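You operate a simulated robot arm through the tools that you are given. There is no shell and no other tool.

You are at the controls of a simulated two-armed robot. One attempt, no reset.

Task
Pick up the green filter that says "26" from the top of the fitting bench with one hand, pass it to the other hand and put it on the shelf under the fitting bench.

Only the result counts: the job must be done as asked and must still hold three seconds after the hand-in. Knocking over, shifting, dropping, spilling or breaking anything else fails it.

Robot
Two 7-joint arms with two-finger grippers on one trunk, on a base that drives. Base frame: it is fixed to the floor where the robot stands at the start and does not move with it; the origin is under the middle of the robot, x ahead of it, y to its left, z up; the surface under the hand at the start is at about z = 0.86. Lengths are in m, angles in rad, forces in N, time in s.
The left shoulder is at the start at [0.073, 0.174, 1.095], the right one opposite. With the tool pointing down near the work surface each hand reaches from about 0.26 to 0.88 m from the robot's upright axis, wherever it stands, measured 20 degrees to its own side. Places, roughly: shelf under the fitting bench [0.6, -0.7, 0.3]. Payload 2.94 kg a hand.
The TCP of each hand is the grasp point between the finger pads, 0.03 m short of the fingertips. In the tool frame z runs along the fingers and y along their closing line. Largest opening 0.138 m; the body of the gripper starts 0.109 m behind the TCP.
Orientation is that of the tool frame in the base frame, as a unit quaternion [x, y, z, w]. With the fingers straight down and closing along the base's y, the tool's x points along the base's -x, its y along +y and its z along -z.

Tools
- The arms move only by the tool step_arm. It takes "left_moves", "right_moves" or both (then of equal length, played together; a hand with none holds still); each is a list of rows, each an object (a shift or turn left out is 0, a gripper value left out holds the last) with "jaw": the gripper command, from -1 (fully open) to 1 (shut), values between in proportion; "travel": the shift along the base's x, y, z in m, a list of three; "rot": the turn, a rotation vector about the base's x, y, z in rad, a list of three. In form: [{"jaw": jaw, "travel": [tx, ty, tz], "rot": [wx, wy, wz]}, ...]. A call has 1 to 20 rows; each row shifts and turns the commanded pose from where the row before left it. A row lasts 0.2 s, in which the tool goes at most 0.05 m and 0.15 rad; a call with a longer step from one row to the next is refused whole, and so is a gripper value outside its range. Where a pose cannot be reached the arm comes as near as it can. A force on the tool above 40 N (or 10 N above the force at the start of the call, whichever is more), or a blocked arm, ends the call early, and 0.2 s more pass. The fingers move at their own pace and stop on an object; they squeeze with about 23 N. The grip force told is the motor's: it shows also when the fingers shut on nothing. Time passes only in rows, and 0.2 s behind the last, so rows that do not move let the fingers close. It gives the time, the measured TCP pose, the force on the tool (base axes), the opening and the grip force at its end, in the units of the frame above (readings bear some noise), with the torque about the TCP (base axes, N m) and any sound that the robot's microphone picked up.
- Cameras (640 x 400 px; columns grow to the right, rows downward): "scene" is now at [0.1727, -0.0326, 1.5753]; the picture's right is [-0.40, -0.92, -0.00], its down [-0.65, 0.29, -0.70] and it looks along [0.64, -0.28, -0.71] (base axes); focal length 256 px, centre (320, 200). "left" rides on the left gripper at [0.071, -0.019, -0.146] in its tool frame; the picture's right is [0.26, 0.96, 0.00], its down [-0.85, 0.23, -0.48] and it looks along [-0.46, 0.12, 0.88] (tool axes); focal length 280 px, centre (320, 200). "right" rides on the right gripper at [0.071, 0.019, -0.146] in its tool frame; the picture's right is [-0.26, 0.97, 0.00], its down [-0.85, -0.23, -0.48] and it looks along [-0.46, -0.12, 0.88] (tool axes); focal length 280 px, centre (320, 200). There is no depth. A picture from a camera that has moved, and an enlarged one, comes with that camera's place and axes in the base frame and with its lens.
- camera(camera): a new picture of that camera. It takes no simulated time.
- move_column(by): slides the trunk up (or, below 0, down) by that many m; the arms and the scene camera ride with it, the base frame stays. It gives what a move gives, with no picture.
- base_move(legs): drives the robot by 1 to 6 legs, each [ahead, turn to the left] in m and rad, along the robot's own axes; the way and the turn of a leg run together, so that a leg with both is an arc; at most 1.5 m and 3.142 rad a leg. The arms and the cameras ride along, it lands a little off, and it stops where it bumps. It gives what a move gives.
- turn_head(pan, tilt): turns the head with the scene camera to pan (to the left, within 2.094 rad either way) and tilt (down, from -0.506 to 1.204), counted from straight ahead of the robot. It gives what a move gives.
- zoom(camera, box): a new picture of the part [left, top, right, bottom] of that camera's present view, enlarged. It takes no simulated time.
- sign_off(): hands the job in; it is judged then, once.

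Places have to be worked out from the pictures, the camera data and where the tool is seen. Open the grippers and draw the arms clear of the work before you hand the job in, unless the task says otherwise.

The tools are called after "Request:" as a command line: name --argument value ..., lists and objects as JSON in quotes. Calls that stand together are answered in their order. step_arm: Moves the arms, as the interface text tells. Its arguments: {"type":"object","properties":{"left_moves":{"type":"array","items":{"type":"object","properties":{"jaw":{"type":"number"},"travel":{"type":"array","items":{"type":"number"}},"rot":{"type":"array","items":{"type":"number"}}}}},"right_moves":{"type":"array","items":{"type":"object","properties":{"jaw":{"type":"number"},"travel":{"type":"array","items":{"type":"number"}},"rot":{"type":"array","items":{"type":"number"}}}}}},"required":[]} The other tools are called the same way: move_column (by) slides the trunk up or down; base_move (legs) drives the base; turn_head (pan, tilt) turns the head that bears the scene camera; camera (camera) takes a picture; zoom (camera, box) takes an enlarged picture of a part of a camera's view; sign_off () hands the job in.

At the start:

```text
t: 0.0
left_tool_pos: [0.6311, 0.0049, 1.2996]
left_tcp_rot: [0.0, 1.0, 0.0, 0.0]
left_wrist_force: [-0.6, 0.3, -0.4]
left_ft_torque: [0.0, -0.02, 0.0]
left_width: 0.1382
left_grip_force: 0.1
right_tool_pos: [0.3986, -0.3194, 1.1952]
right_tcp_rot: [0.0, 1.0, 0.0, -0.002]
right_wrist_force: [0.1, 0.1, 0.7]
right_ft_torque: [-0.01, 0.02, -0.01]
right_width: 0.1379
right_grip_force: 0.0
trunk travel left (down, up): [-0.269, 0.465]
robot x, y, heading: [-0.0006, 0.0012, -0.002]
head pan, tilt: [-0.414, 0.789]
```

scene: 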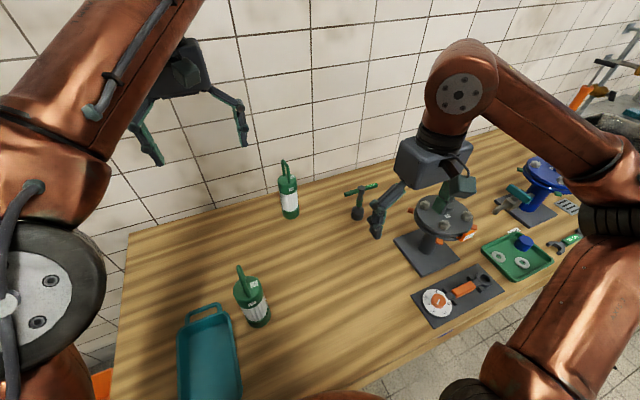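
right: 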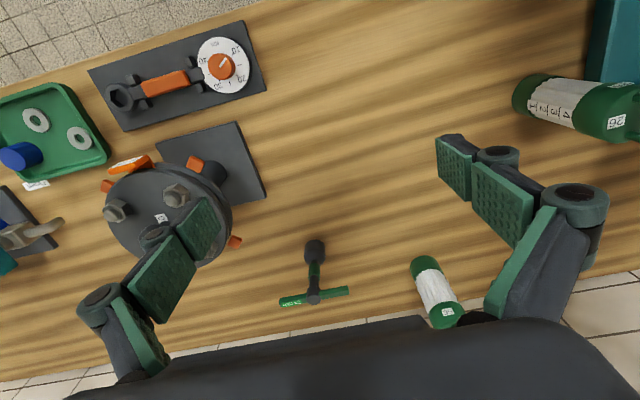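
left: 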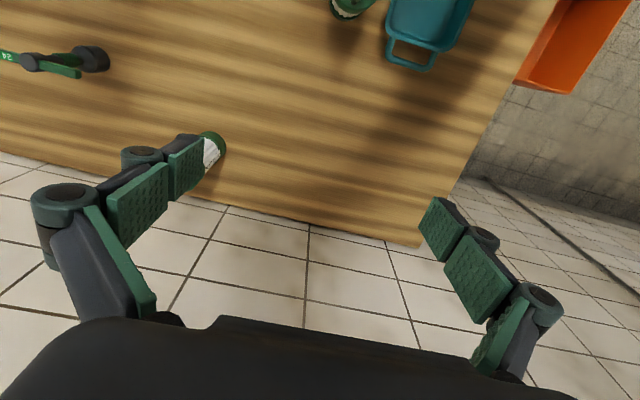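

The pictures show two green cylindrical filters with white labels; the nearer one seems to carry "26" in the right camera. I zoom in to read the labels.

Request:
zoom --camera "right" --box '[480, 40, 640, 160]'

Request:
zoom --camera "right" --box '[380, 240, 500, 340]'

Request:
zoom --camera "scene" --box '[160, 240, 320, 360]'

Request:
zoom --camera "scene" --box '[250, 140, 410, 260]'

```text
3.33 times, centred on (560, 100) of right
camera zoom: at [0.3284, -0.3012, 1.3426], right [0.26, 0.97, 0.0], down [0.85, -0.23, 0.47], along [0.46, -0.12, -0.88], focal length 935 px, centre (-480, 533)
```

zoom: 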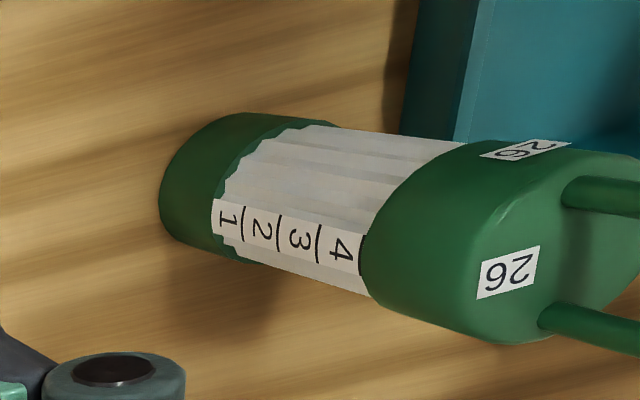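

```text
4.00 times, centred on (440, 290) of right
camera zoom: at [0.3284, -0.3012, 1.3426], right [0.26, 0.97, 0.0], down [0.85, -0.23, 0.47], along [0.46, -0.12, -0.88], focal length 1122 px, centre (-160, -160)
```

zoom: 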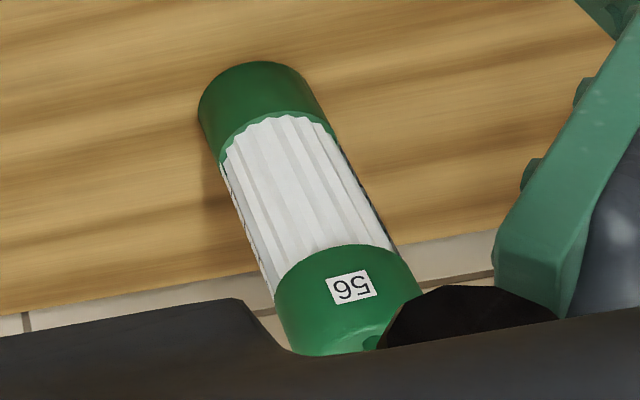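

```text
3.33 times, centred on (240, 300) of scene
camera zoom: at [0.1727, -0.0326, 1.5753], right [-0.4, -0.92, 0.0], down [-0.65, 0.29, -0.7], along [0.64, -0.28, -0.71], focal length 853 px, centre (587, -133)
```

zoom: 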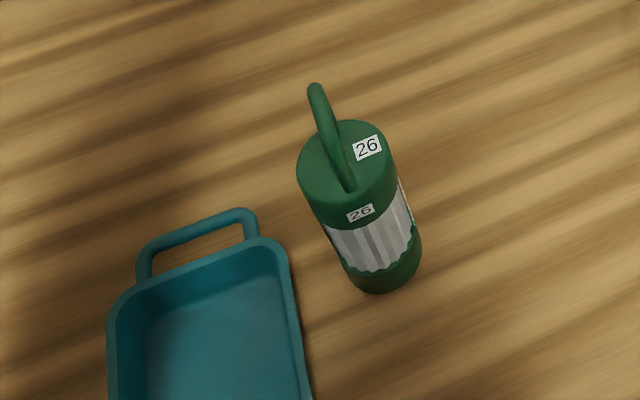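

```text
3.33 times, centred on (330, 200) of scene
camera zoom: at [0.1727, -0.0326, 1.5753], right [-0.4, -0.92, 0.0], down [-0.65, 0.29, -0.7], along [0.64, -0.28, -0.71], focal length 853 px, centre (287, 200)
```

zoom: 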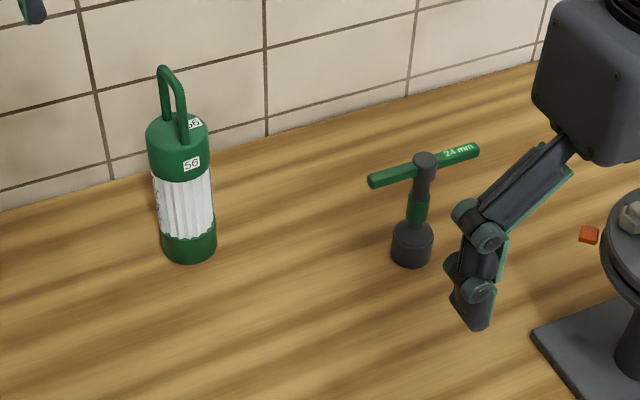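

The filter labelled "26" is the nearer one, next to the teal tray, at about [0.475, 0.018], diameter about 0.063, top near z 1.03, with a handle in the x-z plane. The other filter says "56", so it isn't the target. Next I look around with the head to learn the bench layout and the shelf.

Request:
turn_head --pan -0.9 --tilt 0.8

Request:
camera --camera "scene"

Request:
turn_head --pan 0.0 --tilt 1.0

Request:
camera --camera "scene"

```text
t: 0.9
left_tool_pos: [0.631, 0.0045, 1.3009]
left_tcp_rot: [0.0, 1.0, 0.001, 0.001]
left_wrist_force: [-0.1, -0.3, -0.2]
left_ft_torque: [0.02, 0.01, 0.0]
left_width: 0.1379
left_grip_force: 0.1
right_tool_pos: [0.3975, -0.3193, 1.1959]
right_tcp_rot: [0.0, 1.0, -0.001, -0.001]
right_wrist_force: [0.0, 0.1, 0.3]
right_ft_torque: [0.02, -0.01, -0.02]
right_width: 0.1382
right_grip_force: 0.0
trunk travel left (down, up): [-0.269, 0.465]
robot x, y, heading: [-0.0033, -0.0013, -0.001]
head pan, tilt: [-0.901, 0.799]
```

```text
taken
camera scene: at [0.1486, -0.0631, 1.5745], right [-0.78, -0.62, 0.0], down [-0.45, 0.56, -0.7], along [0.43, -0.55, -0.72], focal length 256 px, centre (320, 200)
```

scene: 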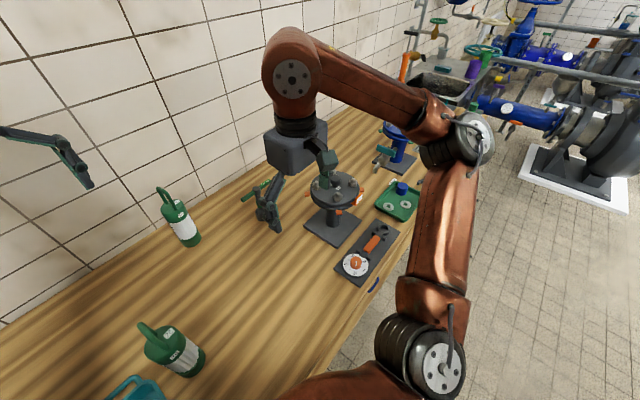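

```text
t: 2.1
left_tool_pos: [0.631, 0.005, 1.2999]
left_tcp_rot: [0.0, 1.0, 0.0, 0.0]
left_wrist_force: [0.0, 1.3, 0.1]
left_ft_torque: [0.01, -0.01, 0.0]
left_width: 0.1377
left_grip_force: 0.0
right_tool_pos: [0.3975, -0.3198, 1.1956]
right_tcp_rot: [0.0, 1.0, 0.0, -0.001]
right_wrist_force: [-0.2, -0.2, -0.8]
right_ft_torque: [-0.01, -0.01, -0.02]
right_width: 0.138
right_grip_force: 0.2
trunk travel left (down, up): [-0.269, 0.465]
robot x, y, heading: [0.004, 0.002, -0.001]
head pan, tilt: [0.0, 1.0]
```

```text
taken
camera scene: at [0.168, 0.0, 1.5594], right [0.0, -1.0, 0.0], down [-0.84, 0.0, -0.54], along [0.54, 0.0, -0.84], focal length 256 px, centre (320, 200)
```

scene: 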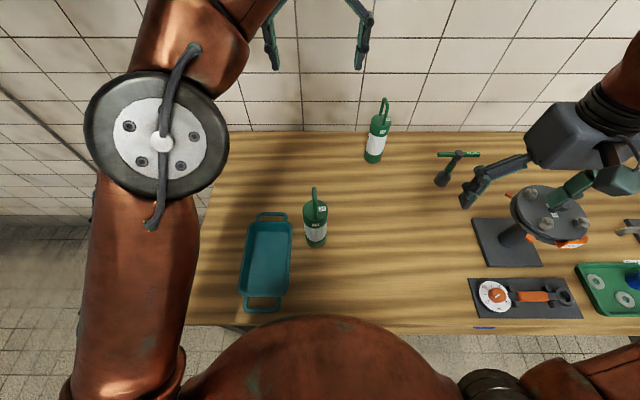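

The bench runs from x about 0.25 to 0.93 and from y about +0.37 towards -1.8, so the shelf should run beneath its whole length. I look behind the robot on both sides before backing off to see the shelf.

Request:
turn_head --pan 2.09 --tilt 0.6

Request:
camera --camera "scene"

Request:
turn_head --pan -2.09 --tilt 0.6

Request:
camera --camera "scene"

```text
t: 4.1
left_tool_pos: [0.6313, 0.0037, 1.2994]
left_tcp_rot: [0.0, 1.0, 0.0, 0.001]
left_wrist_force: [0.3, -0.5, -0.6]
left_ft_torque: [-0.04, -0.05, -0.02]
left_width: 0.1378
left_grip_force: 0.0
right_tool_pos: [0.3986, -0.3212, 1.1949]
right_tcp_rot: [0.0, 1.0, 0.0, -0.001]
right_wrist_force: [0.0, -0.7, -0.3]
right_ft_torque: [0.01, 0.01, 0.02]
right_width: 0.1381
right_grip_force: 0.1
trunk travel left (down, up): [-0.269, 0.465]
robot x, y, heading: [-0.0012, 0.0029, -0.007]
head pan, tilt: [2.089, 0.6]
```

```text
taken
camera scene: at [0.0546, 0.0769, 1.5915], right [0.87, 0.49, 0.0], down [0.28, -0.49, -0.83], along [-0.41, 0.72, -0.56], focal length 256 px, centre (320, 200)
```

scene: 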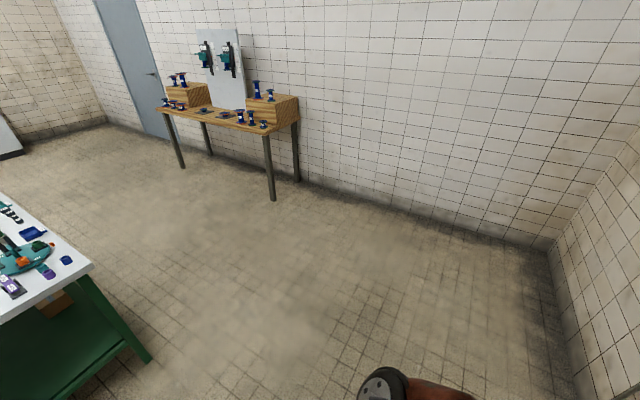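

```text
t: 7.5
left_tool_pos: [0.6309, 0.0052, 1.3003]
left_tcp_rot: [0.0, 1.0, 0.0, 0.001]
left_wrist_force: [0.0, 0.2, -0.3]
left_ft_torque: [0.03, -0.03, -0.01]
left_width: 0.1381
left_grip_force: 0.1
right_tool_pos: [0.3989, -0.3209, 1.1959]
right_tcp_rot: [0.0, 1.0, 0.0, -0.001]
right_wrist_force: [0.8, -0.5, -0.8]
right_ft_torque: [0.03, -0.01, 0.02]
right_width: 0.1378
right_grip_force: 0.0
trunk travel left (down, up): [-0.269, 0.465]
robot x, y, heading: [-0.0021, -0.0015, 0.002]
head pan, tilt: [-2.089, 0.6]
```

```text
taken
camera scene: at [0.0546, -0.0767, 1.5914], right [-0.87, 0.5, 0.0], down [0.28, 0.49, -0.82], along [-0.41, -0.72, -0.57], focal length 256 px, centre (320, 200)
```

scene: 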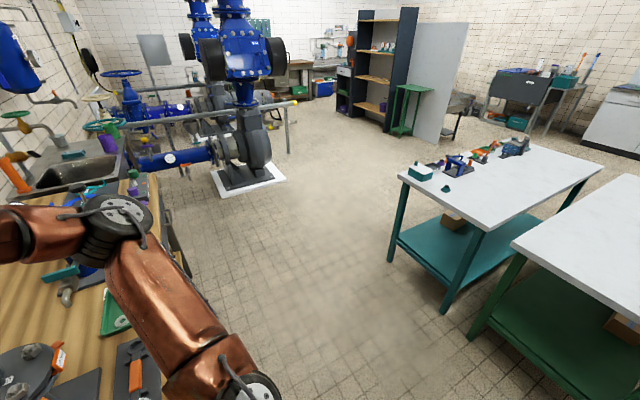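

There is another table edge behind at about x -1.0, so I can back up about 0.45 m safely. The arms hang above z 1.16, clear of everything on the bench; I drive straight back and look at the front of the fitting bench.

Request:
base_move --legs '[[-0.42, 0.0]]'

Request:
turn_head --pan -0.3 --tilt 0.85

Request:
camera --camera "scene"

```text
t: 10.1
left_tool_pos: [0.2146, 0.0015, 1.3007]
left_tcp_rot: [0.004, 1.0, 0.0, 0.001]
left_wrist_force: [-0.6, -1.5, -0.4]
left_ft_torque: [0.02, -0.06, -0.02]
left_width: 0.1383
left_grip_force: 0.1
right_tool_pos: [-0.0228, -0.3214, 1.1957]
right_tcp_rot: [0.003, 1.0, 0.0, 0.0]
right_wrist_force: [-0.1, -0.6, 0.6]
right_ft_torque: [0.02, -0.04, 0.03]
right_width: 0.1382
right_grip_force: 0.1
trunk travel left (down, up): [-0.269, 0.465]
robot x, y, heading: [-0.4186, 0.0016, -0.011]
head pan, tilt: [-2.089, 0.6]
```

```text
t: 11.9
left_tool_pos: [0.2136, 0.0003, 1.3002]
left_tcp_rot: [0.004, 1.0, 0.001, 0.001]
left_wrist_force: [-0.2, -0.6, -0.2]
left_ft_torque: [-0.01, 0.03, -0.02]
left_width: 0.138
left_grip_force: 0.2
right_tool_pos: [-0.0219, -0.3227, 1.1957]
right_tcp_rot: [0.004, 1.0, 0.0, -0.001]
right_wrist_force: [-0.9, 0.6, -0.4]
right_ft_torque: [0.01, 0.0, -0.01]
right_width: 0.138
right_grip_force: 0.0
trunk travel left (down, up): [-0.269, 0.465]
robot x, y, heading: [-0.4165, -0.0002, -0.007]
head pan, tilt: [-0.3, 0.85]
```

```text
taken
camera scene: at [-0.2444, -0.0228, 1.5705], right [-0.3, -0.95, 0.0], down [-0.72, 0.23, -0.66], along [0.63, -0.2, -0.75], focal length 256 px, centre (320, 200)
```

scene: 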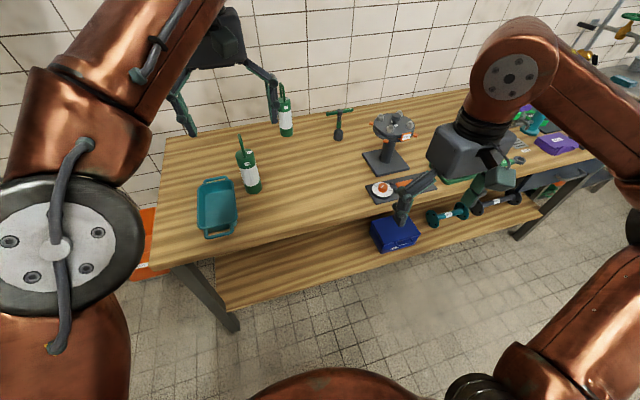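

The shelf is visible below the bench, with a blue box and dumbbell-like parts towards the right and free board on the left. I lower the trunk (hands stay off or well above the bench) to see the shelf better.

Request:
move_column --by -0.22

Request:
turn_head --pan -0.3 --tilt 0.75

Request:
camera --camera "scene"

Request:
zoom --camera "scene" --box '[180, 150, 420, 300]'

```text
t: 14.2
left_tool_pos: [0.2172, 0.0018, 1.0801]
left_tcp_rot: [0.003, 1.0, 0.001, -0.001]
left_wrist_force: [0.4, 0.4, -0.4]
left_ft_torque: [-0.01, -0.01, -0.03]
left_width: 0.1379
left_grip_force: 0.0
right_tool_pos: [0.0256, -0.322, 0.9443]
right_tcp_rot: [0.004, 0.998, 0.001, -0.056]
right_wrist_force: [0.7, 0.0, 0.7]
right_ft_torque: [0.0, -0.01, -0.01]
right_width: 0.138
right_grip_force: 0.0
trunk travel left (down, up): [-0.049, 0.685]
robot x, y, heading: [-0.4154, 0.0009, -0.006]
head pan, tilt: [-0.3, 0.85]
```

```text
t: 14.9
left_tool_pos: [0.2125, 0.0025, 1.0807]
left_tcp_rot: [0.004, 1.0, 0.0, 0.001]
left_wrist_force: [1.3, -0.6, -0.3]
left_ft_torque: [-0.01, 0.02, -0.03]
left_width: 0.138
left_grip_force: 0.1
right_tool_pos: [0.0221, -0.3204, 0.944]
right_tcp_rot: [0.003, 0.999, 0.001, -0.053]
right_wrist_force: [-0.1, 0.0, -0.9]
right_ft_torque: [-0.01, 0.01, -0.01]
right_width: 0.138
right_grip_force: 0.2
trunk travel left (down, up): [-0.049, 0.685]
robot x, y, heading: [-0.4164, 0.0018, -0.011]
head pan, tilt: [-0.3, 0.75]
```

```text
taken
camera scene: at [-0.0365, -0.0257, 1.3316], right [-0.3, -0.95, 0.0], down [-0.65, 0.21, -0.73], along [0.7, -0.22, -0.68], focal length 256 px, centre (320, 200)
```

scene: 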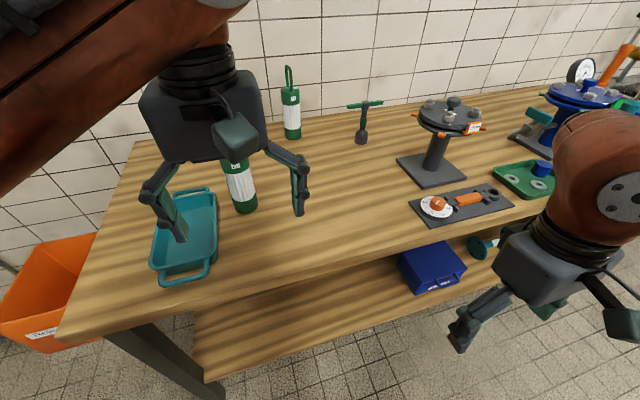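

```text
2.67 times, centred on (300, 225) of scene
camera zoom: at [-0.0365, -0.0257, 1.3316], right [-0.3, -0.95, 0.0], down [-0.65, 0.21, -0.73], along [0.7, -0.22, -0.68], focal length 682 px, centre (373, 133)
```

zoom: 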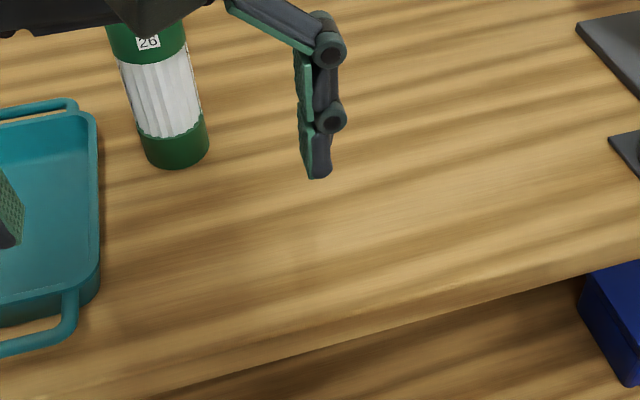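

Trunk lowering also leans the shoulders forward. The shelf front edge is near x 0.30 and its left part (y from about 0.25 to -0.45) looks free; the blue box sits around y -0.55 to -0.75. I now test the right hand in the pose meant for placing (fingers pointing ahead, 30° down) in front of the bench, and use its camera to look under it.

Request:
step_arm --right_moves '[{"travel": [0.02, 0, -0.03], "rot": [0, -0.15, 0]}, {"travel": [0.02, 0, -0.03], "rot": [0, -0.15, 0]}, {"travel": [0.02, 0, -0.03], "rot": [0, -0.15, 0]}, {"travel": [0.02, 0, -0.03], "rot": [0, -0.15, 0]}, {"travel": [0.02, 0, -0.03], "rot": [0, -0.15, 0]}, {"travel": [0.02, 0, -0.03], "rot": [0, -0.15, 0]}, {"travel": [0.02, 0, -0.03], "rot": [0, -0.15, 0]}]'

Request:
camera --camera "right"

Request:
camera --camera "scene"

```text
t: 16.5
left_tool_pos: [0.2172, 0.0007, 1.0778]
left_tcp_rot: [0.004, 1.0, 0.0, -0.001]
left_wrist_force: [1.1, 0.6, -0.5]
left_ft_torque: [-0.02, 0.05, 0.04]
left_width: 0.1384
left_grip_force: 0.1
right_tool_pos: [0.1506, -0.3169, 0.7551]
right_tcp_rot: [-0.019, 0.927, -0.013, 0.375]
right_wrist_force: [-0.6, -0.1, -2.1]
right_ft_torque: [0.05, -0.13, 0.0]
right_width: 0.1378
right_grip_force: 0.1
right hand out of reach, approached as far as the arm can: row 6, 7
trunk travel left (down, up): [-0.049, 0.685]
robot x, y, heading: [-0.4172, 0.0031, -0.005]
head pan, tilt: [-0.3, 0.75]
```

```text
taken
camera right: at [-0.0022, -0.2993, 0.8116], right [0.16, 0.98, 0.14], down [0.29, -0.19, 0.94], along [0.94, -0.11, -0.31], focal length 280 px, centre (320, 200)
```

right: 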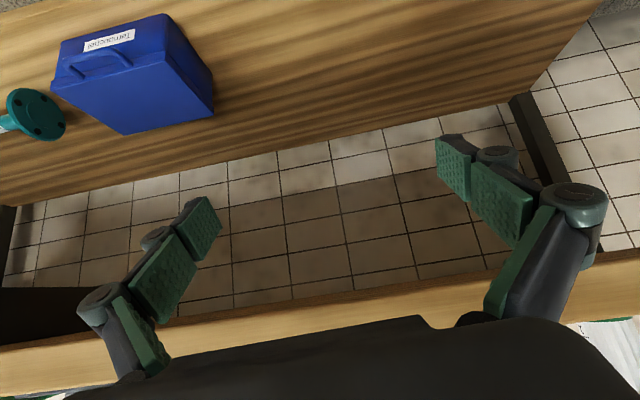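

```text
taken
camera scene: at [-0.0321, -0.0256, 1.3302], right [-0.3, -0.95, 0.0], down [-0.65, 0.21, -0.73], along [0.69, -0.22, -0.68], focal length 256 px, centre (320, 200)
```

scene: 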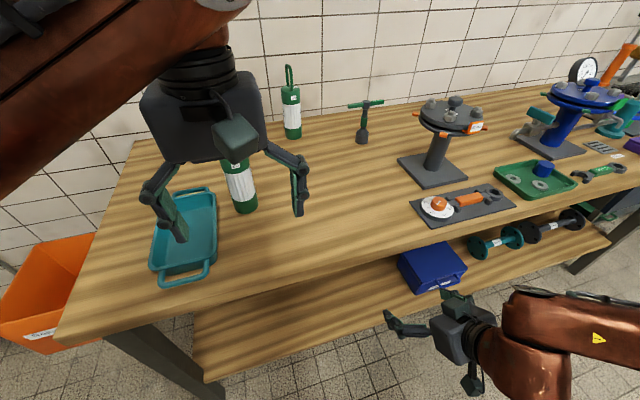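

The right wrist view (upside down) shows the shelf is bare except for the blue box and dumbbells further right; the underside of the bench top is at about z 0.83 and the shelf runs back to x about 0.88. I test the placing reach with the empty right hand by going down and forward under the bench.

Request:
step_arm --right_moves '[{"travel": [0.02, 0.01, -0.04]}, {"travel": [0.02, 0.01, -0.04]}, {"travel": [0.02, 0.01, -0.04]}, {"travel": [0.02, 0.01, -0.04]}, {"travel": [0.02, 0.01, -0.04]}, {"travel": [0.02, 0.01, -0.04]}, {"travel": [0.04, 0.01, -0.01]}, {"travel": [0.04, 0.01, -0.01]}, {"travel": [0.04, 0.01, -0.01]}, {"travel": [0.04, 0.01, -0.01]}]'

Request:
camera --camera "right"

Request:
camera --camera "scene"

```text
t: 18.7
left_tool_pos: [0.218, 0.0198, 1.063]
left_tcp_rot: [-0.027, 0.999, 0.002, -0.029]
left_wrist_force: [-0.6, 0.6, -1.5]
left_ft_torque: [-0.07, -0.08, 0.04]
left_width: 0.1376
left_grip_force: 0.1
right_tool_pos: [0.4376, -0.2599, 0.4859]
right_tcp_rot: [0.017, 0.922, -0.046, 0.385]
right_wrist_force: [-1.5, -0.6, -0.8]
right_ft_torque: [0.12, -0.14, 0.08]
right_width: 0.1379
right_grip_force: 0.0
trunk travel left (down, up): [-0.049, 0.685]
robot x, y, heading: [-0.4191, 0.0001, -0.006]
head pan, tilt: [-0.3, 0.75]
stopped in row 10 (left hand): the arm was blocked; the commanded pose is now the measured one
```

```text
taken
camera right: at [0.2871, -0.2272, 0.5377], right [0.25, 0.96, 0.12], down [0.25, -0.18, 0.95], along [0.94, -0.21, -0.28], focal length 280 px, centre (320, 200)
```

right: 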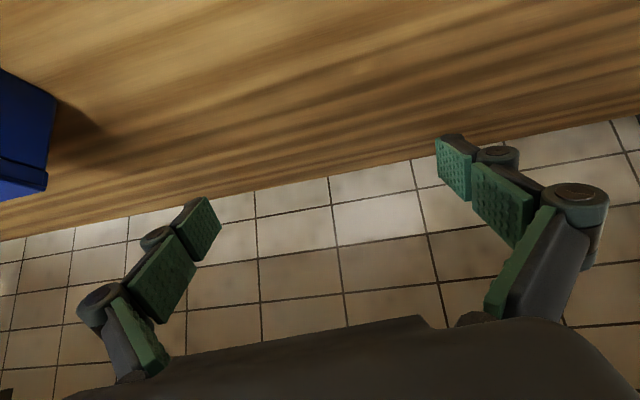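

```text
taken
camera scene: at [0.1005, -0.0153, 1.3056], right [-0.19, -0.98, 0.02], down [-0.72, 0.13, -0.68], along [0.67, -0.15, -0.73], focal length 256 px, centre (320, 200)
```

scene: 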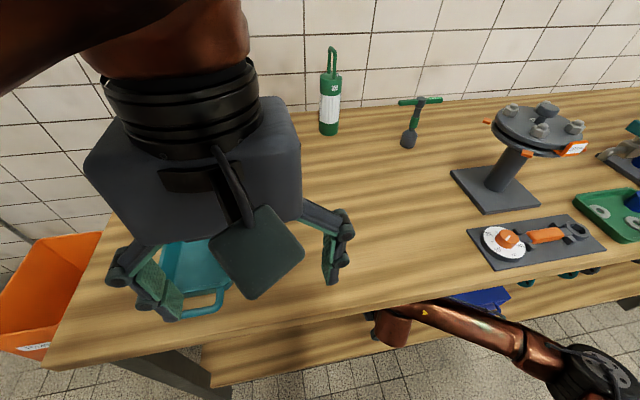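

Placing reach is fine: right hand got to [0.44, -0.26, 0.49] under the bench with about 45° pitch, without contact; the leaning torso just cramped the left arm. I retract the right hand by the same path.

Request:
step_arm --right_moves '[{"travel": [-0.04, -0.01, 0.01]}, {"travel": [-0.04, -0.01, 0.01]}, {"travel": [-0.04, -0.01, 0.01]}, {"travel": [-0.04, -0.01, 0.01]}, {"travel": [-0.03, -0.005, 0.03]}, {"travel": [-0.02, -0.005, 0.04]}, {"travel": [-0.02, 0, 0.04]}, {"travel": [-0.02, 0, 0.04]}, {"travel": [-0.01, 0, 0.04]}, {"travel": [-0.01, 0, 0.04]}]'

Request:
camera --camera "scene"

```text
t: 19.1
left_tool_pos: [0.188, 0.0393, 1.0429]
left_tcp_rot: [-0.051, 0.993, -0.01, -0.102]
left_wrist_force: [0.8, -0.1, -0.2]
left_ft_torque: [0.04, 0.01, 0.01]
left_width: 0.1378
left_grip_force: 0.1
right_tool_pos: [0.4171, -0.3581, 0.5421]
right_tcp_rot: [0.101, 0.892, -0.12, 0.425]
right_wrist_force: [2.0, 0.1, -0.3]
right_ft_torque: [-0.05, 0.07, 0.0]
right_width: 0.138
right_grip_force: 0.0
trunk travel left (down, up): [-0.049, 0.685]
robot x, y, heading: [-0.4156, -0.0016, -0.012]
head pan, tilt: [-0.3, 0.75]
stopped in row 1 (left hand): the arm was blocked; the commanded pose is now the measured one
```

```text
taken
camera scene: at [0.1308, 0.0148, 1.294], right [0.25, -0.97, -0.03], down [-0.75, -0.17, -0.64], along [0.61, 0.18, -0.77], focal length 256 px, centre (320, 200)
```

scene: 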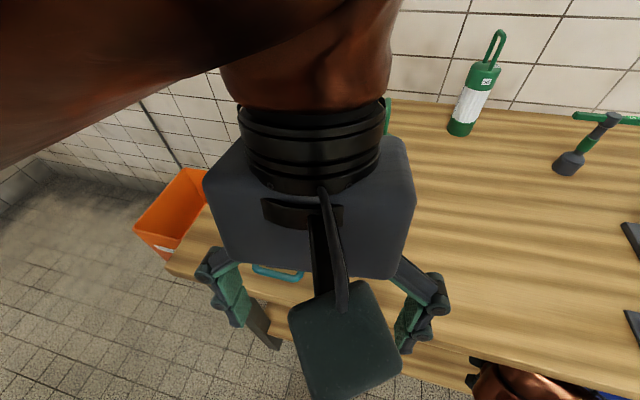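

The torso twisted unexpectedly and the left arm reports being blocked, probably because it is folded up too tightly. I check the hand cameras before moving further.

Request:
camera --camera "left"

Request:
camera --camera "right"

```text
taken
camera left: at [0.1495, 0.0181, 1.1994], right [-0.35, 0.93, 0.05], down [0.9, 0.33, 0.29], along [0.26, 0.14, -0.96], focal length 280 px, centre (320, 200)
```

left: 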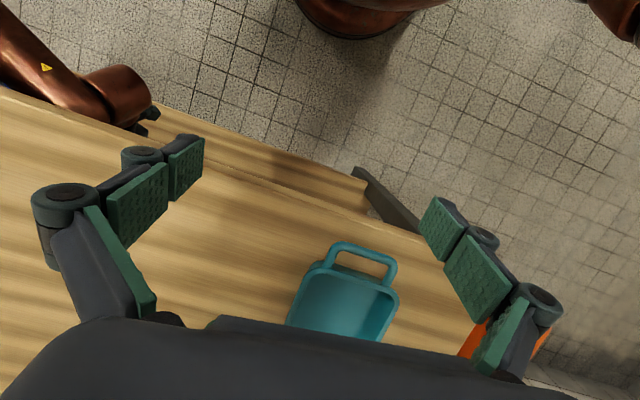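

```text
taken
camera right: at [0.2722, -0.2909, 0.5742], right [0.44, 0.9, 0.08], down [0.11, -0.14, 0.98], along [0.89, -0.42, -0.16], focal length 280 px, centre (320, 200)
```

right: 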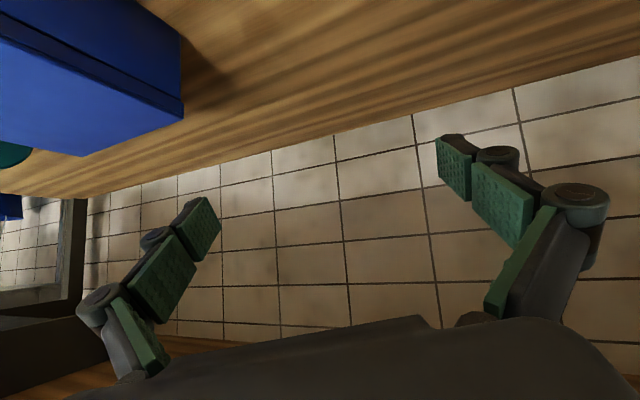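

Nothing is being touched; the right hand is free of the blue box and the left hand floats above the bench edge. I move the left hand up and forward to unfold that arm while the right hand holds.

Request:
step_arm --left_moves '[{"travel": [0.01, 0.01, 0.03]}, {"travel": [0.02, 0.01, 0.04]}, {"travel": [0.02, 0.01, 0.04]}]'

Request:
camera --camera "scene"

```text
t: 19.4
left_tool_pos: [0.1074, 0.0726, 1.0504]
left_tcp_rot: [-0.079, 0.988, -0.01, -0.133]
left_wrist_force: [-2.0, 1.9, 1.0]
left_ft_torque: [-0.23, -0.35, -0.01]
left_width: 0.1381
left_grip_force: 0.1
right_tool_pos: [0.3704, -0.3969, 0.621]
right_tcp_rot: [0.157, 0.851, -0.156, 0.477]
right_wrist_force: [0.8, 3.8, -1.1]
right_ft_torque: [-0.23, -0.07, -0.31]
right_width: 0.1381
right_grip_force: 0.0
trunk travel left (down, up): [-0.049, 0.685]
robot x, y, heading: [-0.4165, 0.0004, -0.008]
head pan, tilt: [-0.3, 0.75]
stopped in row 1 (left hand): the arm was blocked; the commanded pose is now the measured one
```

```text
taken
camera scene: at [0.089, 0.0487, 1.3084], right [0.53, -0.85, -0.05], down [-0.63, -0.35, -0.7], along [0.58, 0.4, -0.71], focal length 256 px, centre (320, 200)
```

scene: 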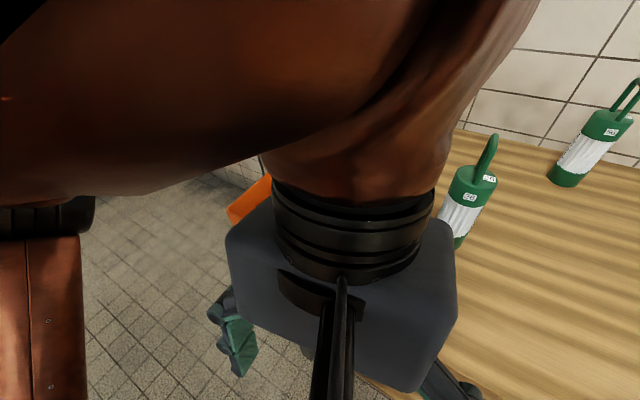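

The torso keeps drifting left while the left arm is reported blocked. I pass a moment by only turning the head, to see whether things are static, and to see the left arm against the body.

Request:
turn_head --pan 0.2 --tilt 0.9

Request:
camera --camera "scene"

Request:
camera --camera "right"

Request:
camera --camera "left"

```text
t: 20.3
left_tool_pos: [0.0505, 0.0523, 1.0987]
left_tcp_rot: [-0.056, 0.998, -0.007, -0.035]
left_wrist_force: [-0.4, 0.6, 1.6]
left_ft_torque: [-0.02, -0.11, 0.0]
left_width: 0.138
left_grip_force: 0.1
right_tool_pos: [0.3389, -0.3502, 0.6312]
right_tcp_rot: [0.105, 0.861, -0.111, 0.485]
right_wrist_force: [0.6, 1.0, 1.0]
right_ft_torque: [0.01, 0.17, -0.06]
right_width: 0.138
right_grip_force: 0.0
trunk travel left (down, up): [-0.049, 0.685]
robot x, y, heading: [-0.4167, 0.0003, -0.001]
head pan, tilt: [0.201, 0.901]
```

```text
taken
camera scene: at [-0.033, 0.0148, 1.3457], right [0.18, -0.98, 0.0], down [-0.56, -0.1, -0.82], along [0.81, 0.14, -0.57], focal length 256 px, centre (320, 200)
```

scene: 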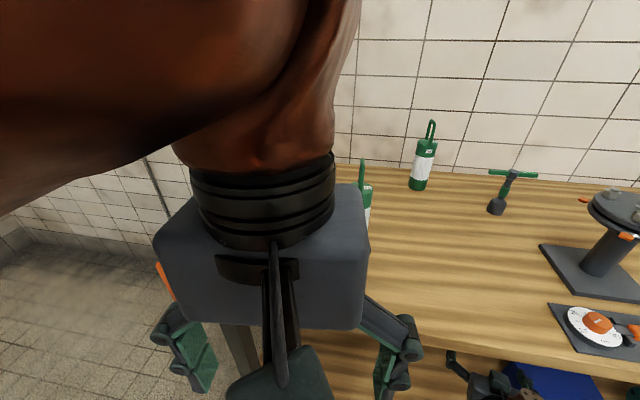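

```text
taken
camera right: at [0.1914, -0.2837, 0.6427], right [0.41, 0.9, 0.14], down [-0.02, -0.14, 0.99], along [0.91, -0.41, -0.04], focal length 280 px, centre (320, 200)
```

right: 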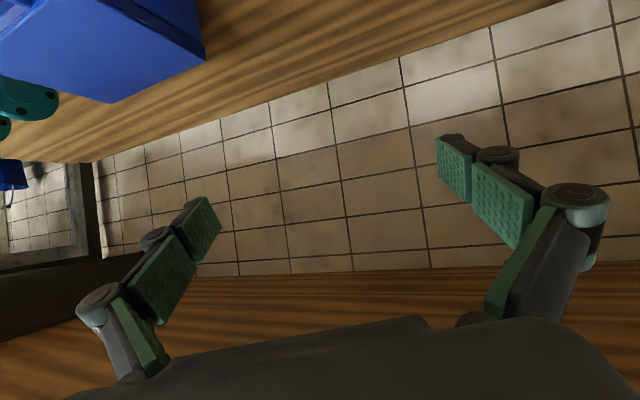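

```text
taken
camera left: at [-0.0073, 0.0297, 1.2484], right [-0.37, 0.93, 0.01], down [0.85, 0.33, 0.41], along [0.38, 0.16, -0.91], focal length 280 px, centre (320, 200)
```

left: 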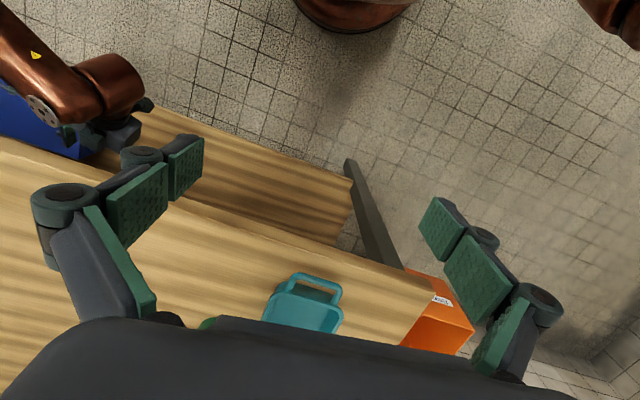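

It has settled back: torso straight again, left hand at [0.05, 0.05, 1.10], right hand at [0.34, -0.35, 0.63]. I unfold the left arm gently (slow steps, up and outward to the left) before anything else.

Request:
step_arm --left_moves '[{"travel": [0.01, 0.01, 0.01]}, {"travel": [0.015, 0.015, 0.015]}, {"travel": [0.015, 0.015, 0.015]}, {"travel": [0.015, 0.015, 0.015]}]'

Request:
camera --camera "scene"

```text
t: 21.3
left_tool_pos: [0.1203, 0.0954, 1.104]
left_tcp_rot: [-0.053, 0.997, -0.005, -0.047]
left_wrist_force: [0.3, 0.2, 0.0]
left_ft_torque: [-0.03, -0.01, -0.04]
left_width: 0.1382
left_grip_force: 0.1
left hand out of reach, approached as far as the arm can: row 2, 3, 4
right_tool_pos: [0.347, -0.3519, 0.6203]
right_tcp_rot: [0.105, 0.864, -0.113, 0.479]
right_wrist_force: [-0.4, 0.2, -0.2]
right_ft_torque: [0.02, -0.01, 0.01]
right_width: 0.1379
right_grip_force: 0.0
trunk travel left (down, up): [-0.049, 0.685]
robot x, y, heading: [-0.4143, -0.0016, -0.004]
head pan, tilt: [0.201, 0.901]
```

```text
taken
camera scene: at [0.0092, 0.0133, 1.3108], right [0.19, -0.98, -0.01], down [-0.79, -0.15, -0.59], along [0.58, 0.12, -0.81], focal length 256 px, centre (320, 200)
```

scene: 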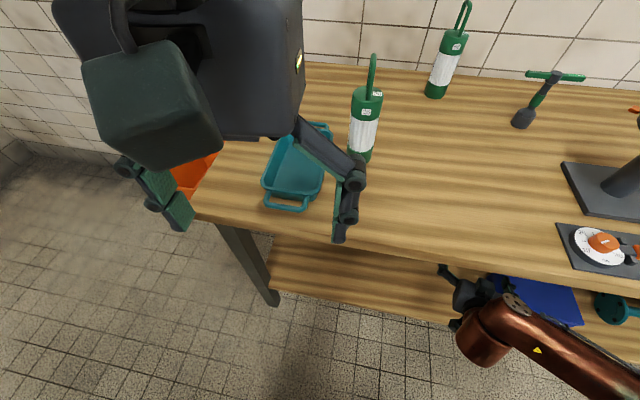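

The left arm is too close to its shoulder for that; I bring it forward and to the left at the same height, above the tray and clear of the filter.

Request:
step_arm --left_moves '[{"travel": [0.02, 0.02, 0.0]}, {"travel": [0.03, 0.02, 0.0]}, {"travel": [0.03, 0.02, 0.0]}, {"travel": [0.03, 0.02, 0.01]}, {"travel": [0.02, 0.02, 0.02]}]'

Request:
camera --camera "scene"

```text
t: 22.5
left_tool_pos: [0.2373, 0.1818, 1.1022]
left_tcp_rot: [-0.046, 0.998, -0.008, -0.031]
left_wrist_force: [-0.5, -0.5, -0.4]
left_ft_torque: [0.0, 0.01, 0.03]
left_width: 0.138
left_grip_force: 0.1
left hand out of reach, approached as far as the arm can: row 1, 3, 4, 5
right_tool_pos: [0.3472, -0.3506, 0.6212]
right_tcp_rot: [0.106, 0.864, -0.113, 0.479]
right_wrist_force: [-0.3, -0.3, 0.4]
right_ft_torque: [-0.03, -0.01, 0.02]
right_width: 0.1379
right_grip_force: 0.0
trunk travel left (down, up): [-0.049, 0.685]
robot x, y, heading: [-0.4151, 0.0013, -0.008]
head pan, tilt: [0.201, 0.901]
```

```text
taken
camera scene: at [-0.0198, 0.0135, 1.3162], right [0.19, -0.98, 0.0], down [-0.78, -0.15, -0.61], along [0.6, 0.12, -0.79], focal length 256 px, centre (320, 200)
```

scene: 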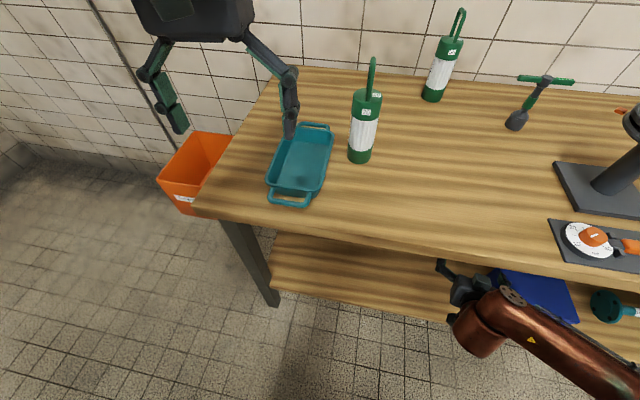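

Left arm is more open now and the robot is calm. I draw the right hand back out from under the bench in slow steps.

Request:
step_arm --right_moves '[{"travel": [-0.02, 0, 0.0]}, {"travel": [-0.03, 0, 0.0]}, {"travel": [-0.03, 0, 0.0]}, {"travel": [-0.03, 0, 0.01]}, {"travel": [-0.03, -0.01, 0.01]}, {"travel": [-0.03, -0.01, 0.01]}]'

Request:
camera --camera "scene"

```text
t: 23.5
left_tool_pos: [0.2302, 0.2056, 1.0363]
left_tcp_rot: [-0.076, 0.992, 0.008, -0.103]
left_wrist_force: [0.0, 0.4, -0.1]
left_ft_torque: [-0.11, -0.06, 0.06]
left_width: 0.1379
left_grip_force: 0.1
right_tool_pos: [0.2474, -0.3923, 0.6501]
right_tcp_rot: [0.15, 0.842, -0.15, 0.497]
right_wrist_force: [0.5, 1.0, 0.5]
right_ft_torque: [0.03, 0.1, -0.03]
right_width: 0.1381
right_grip_force: 0.1
right hand out of reach, approached as far as the arm can: row 5
trunk travel left (down, up): [-0.049, 0.685]
robot x, y, heading: [-0.4182, -0.0009, -0.001]
head pan, tilt: [0.201, 0.901]
stopped in row 5 (left hand): the arm was blocked; the commanded pose is now the measured one
```

```text
taken
camera scene: at [0.0314, 0.0166, 1.3062], right [0.19, -0.98, -0.01], down [-0.8, -0.15, -0.58], along [0.56, 0.12, -0.82], focal length 256 px, centre (320, 200)
```

scene: 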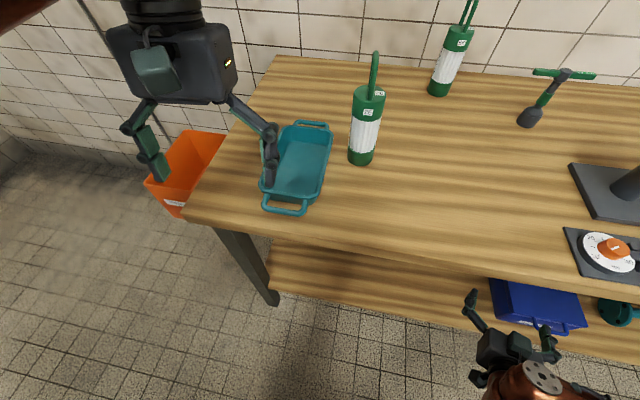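

The base looks round with about 0.25 m radius, so there is room to back up 0.15 m more (table behind at x about -1.0). That brings the right hand fully clear of the bench edge before I raise the trunk.

Request:
base_move --legs '[[-0.15, 0.0]]'

Request:
camera --camera "scene"

```text
t: 24.2
left_tool_pos: [0.1342, 0.2321, 1.0007]
left_tcp_rot: [-0.112, 0.981, 0.023, -0.154]
left_wrist_force: [0.4, 1.1, 0.0]
left_ft_torque: [-0.3, 0.14, 0.07]
left_width: 0.1376
left_grip_force: 0.0
right_tool_pos: [0.2117, -0.4725, 0.7215]
right_tcp_rot: [0.251, 0.769, -0.215, 0.547]
right_wrist_force: [0.4, 1.0, 0.6]
right_ft_torque: [-0.07, 0.04, -0.19]
right_width: 0.1383
right_grip_force: 0.3
trunk travel left (down, up): [-0.049, 0.685]
robot x, y, heading: [-0.4288, 0.0001, -0.006]
head pan, tilt: [0.201, 0.901]
stopped in leg 1: the robot was blocked; the commanded pose is now the measured one
```

```text
taken
camera scene: at [-0.0011, 0.0197, 1.3115], right [0.19, -0.98, 0.0], down [-0.79, -0.15, -0.59], along [0.58, 0.12, -0.81], focal length 256 px, centre (320, 200)
```

scene: 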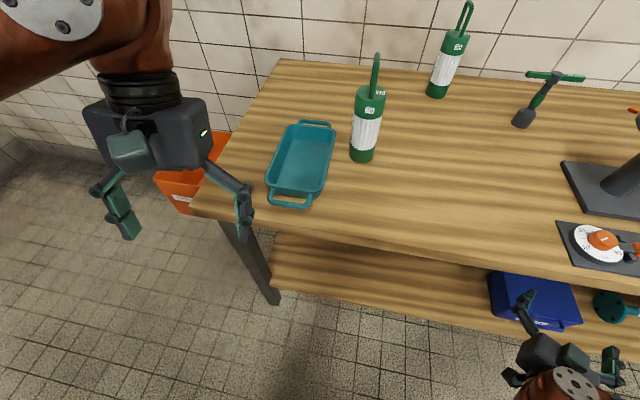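

The base stopped at once, reported blocked. I let things settle with a head turn toward the rear and check for anything behind.

Request:
turn_head --pan 2.09 --tilt 0.9

Request:
camera --camera "scene"

Request:
turn_head --pan -2.09 --tilt 0.9

Request:
camera --camera "scene"

```text
t: 26.1
left_tool_pos: [0.1296, 0.2164, 1.0357]
left_tcp_rot: [-0.097, 0.989, 0.015, -0.11]
left_wrist_force: [-0.6, -0.1, 1.2]
left_ft_torque: [0.01, -0.04, 0.02]
left_width: 0.1381
left_grip_force: 0.1
right_tool_pos: [0.1969, -0.4389, 0.7065]
right_tcp_rot: [0.212, 0.792, -0.183, 0.542]
right_wrist_force: [-0.7, 0.4, -0.1]
right_ft_torque: [0.0, 0.01, -0.03]
right_width: 0.138
right_grip_force: 0.0
trunk travel left (down, up): [-0.049, 0.685]
robot x, y, heading: [-0.426, -0.0, 0.001]
head pan, tilt: [2.089, 0.901]
```

```text
taken
camera scene: at [-0.1596, 0.0656, 1.32], right [0.87, 0.49, 0.0], down [0.38, -0.68, -0.62], along [-0.3, 0.54, -0.78], focal length 256 px, centre (320, 200)
```

scene: 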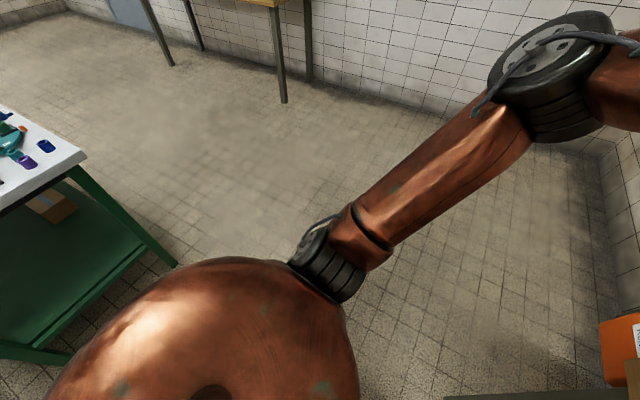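

```text
t: 29.5
left_tool_pos: [0.1307, 0.216, 1.0347]
left_tcp_rot: [-0.096, 0.989, 0.015, -0.11]
left_wrist_force: [-0.6, -0.5, 0.6]
left_ft_torque: [-0.03, -0.02, 0.02]
left_width: 0.1379
left_grip_force: 0.0
right_tool_pos: [0.1974, -0.4392, 0.7052]
right_tcp_rot: [0.212, 0.793, -0.183, 0.541]
right_wrist_force: [0.8, -0.3, -0.7]
right_ft_torque: [0.0, -0.03, -0.02]
right_width: 0.138
right_grip_force: 0.0
trunk travel left (down, up): [-0.049, 0.685]
robot x, y, heading: [-0.4233, 0.0003, -0.003]
head pan, tilt: [-2.089, 0.901]
```

```text
taken
camera scene: at [-0.1591, -0.0658, 1.3196], right [-0.87, 0.5, 0.0], down [0.39, 0.68, -0.62], along [-0.31, -0.54, -0.78], focal length 256 px, centre (320, 200)
```

scene: 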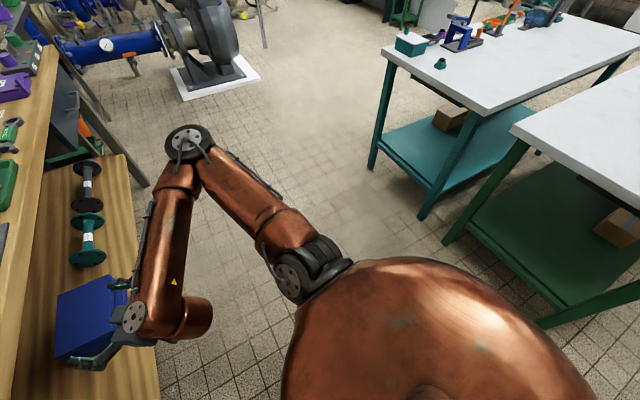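

Nothing is within about 0.5 m behind the base, and everything has now settled, so the stop came from the arms swinging, not from a bump. I retry backing a little so the right hand clears the bench edge.

Request:
base_move --legs '[[-0.1, 0.0]]'

Request:
turn_head --pan -0.2 --tilt 0.8

Request:
camera --camera "scene"

```text
t: 30.8
left_tool_pos: [-0.0215, 0.2354, 0.9984]
left_tcp_rot: [-0.123, 0.979, 0.029, -0.161]
left_wrist_force: [1.0, 1.2, 0.5]
left_ft_torque: [-0.16, 0.11, 0.05]
left_width: 0.138
left_grip_force: 0.1
right_tool_pos: [0.0782, -0.4995, 0.7573]
right_tcp_rot: [0.288, 0.733, -0.23, 0.572]
right_wrist_force: [1.0, 1.9, -0.6]
right_ft_torque: [-0.06, 0.03, -0.17]
right_width: 0.1381
right_grip_force: 0.0
trunk travel left (down, up): [-0.049, 0.685]
robot x, y, heading: [-0.523, 0.0014, -0.006]
head pan, tilt: [-2.089, 0.901]
stopped in leg 1: the robot was blocked; the commanded pose is now the measured one
```

```text
t: 32.7
left_tool_pos: [-0.0251, 0.2316, 1.003]
left_tcp_rot: [-0.118, 0.981, 0.03, -0.153]
left_wrist_force: [-0.6, 1.1, -0.2]
left_ft_torque: [-0.02, 0.0, -0.01]
left_width: 0.1381
left_grip_force: 0.1
right_tool_pos: [0.0744, -0.498, 0.7553]
right_tcp_rot: [0.285, 0.735, -0.225, 0.572]
right_wrist_force: [-0.6, 1.7, -1.2]
right_ft_torque: [-0.02, 0.02, 0.0]
right_width: 0.1379
right_grip_force: 0.0
trunk travel left (down, up): [-0.049, 0.685]
robot x, y, heading: [-0.5277, -0.0025, -0.004]
head pan, tilt: [-0.201, 0.799]
```

```text
taken
camera scene: at [-0.1445, -0.0164, 1.3275], right [-0.21, -0.98, 0.0], down [-0.7, 0.15, -0.7], along [0.68, -0.14, -0.72], focal length 256 px, centre (320, 200)
```

scene: 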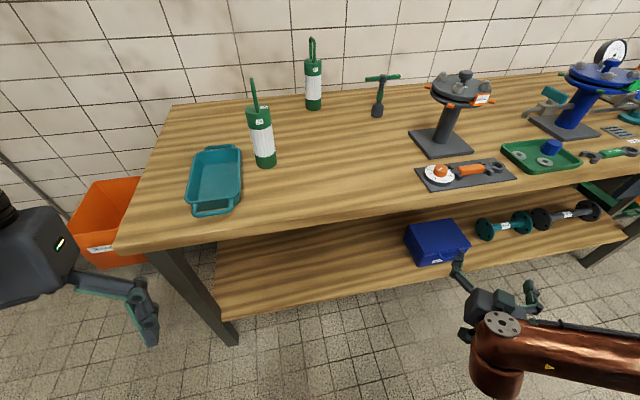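

Now both hands are clear of the bench and the view is good: the left part of the shelf is free. I raise the trunk back to its starting height, where the arms behaved well.

Request:
move_column --by 0.22

Request:
zoom --camera "scene" --box '[180, 60, 340, 160]'

Request:
camera --camera "scene"

```text
t: 35.0
left_tool_pos: [-0.0255, 0.2323, 1.2237]
left_tcp_rot: [-0.119, 0.981, 0.029, -0.152]
left_wrist_force: [0.1, 0.4, 0.6]
left_ft_torque: [0.02, 0.01, -0.01]
left_width: 0.1382
left_grip_force: 0.1
right_tool_pos: [0.0749, -0.4974, 0.9735]
right_tcp_rot: [0.283, 0.737, -0.224, 0.571]
right_wrist_force: [0.2, -0.3, 0.0]
right_ft_torque: [0.0, -0.03, 0.02]
right_width: 0.1379
right_grip_force: 0.0
trunk travel left (down, up): [-0.269, 0.465]
robot x, y, heading: [-0.5211, 0.0032, -0.004]
head pan, tilt: [-0.201, 0.799]
```

```text
4.00 times, centred on (260, 110) of scene
camera zoom: at [-0.3476, -0.0151, 1.5743], right [-0.21, -0.98, 0.0], down [-0.7, 0.15, -0.7], along [0.68, -0.14, -0.72], focal length 1023 px, centre (560, 560)
```

zoom: 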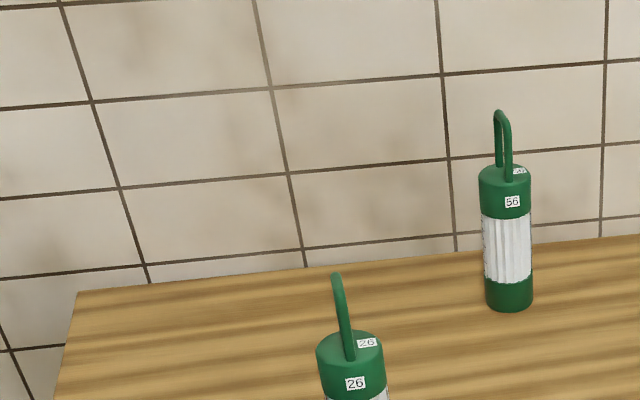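

```text
taken
camera scene: at [-0.3476, -0.0151, 1.5743], right [-0.21, -0.98, 0.0], down [-0.7, 0.15, -0.7], along [0.68, -0.14, -0.72], focal length 256 px, centre (320, 200)
```

scene: 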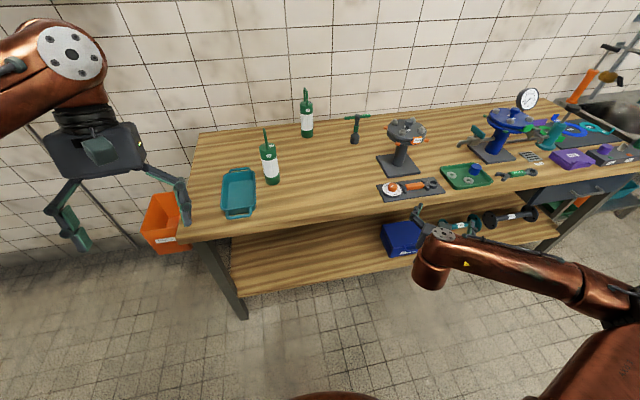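

The trunk is back up and stable. I zoom on the "26" filter to refine its place, height and handle direction.

Request:
zoom --camera "scene" --box '[230, 120, 310, 200]'

```text
5.00 times, centred on (270, 160) of scene
camera zoom: at [-0.3476, -0.0151, 1.5743], right [-0.21, -0.98, 0.0], down [-0.7, 0.15, -0.7], along [0.68, -0.14, -0.72], focal length 1279 px, centre (570, 400)
```

zoom: 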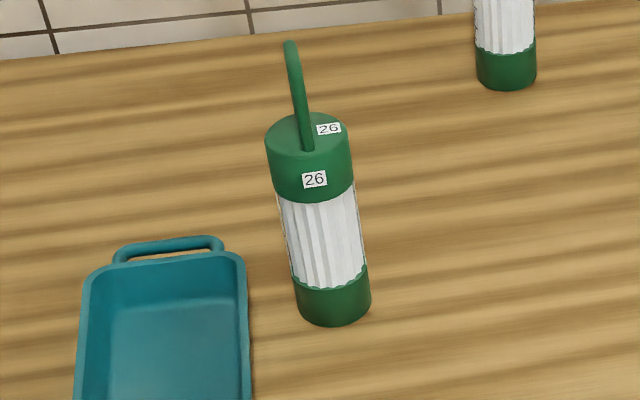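

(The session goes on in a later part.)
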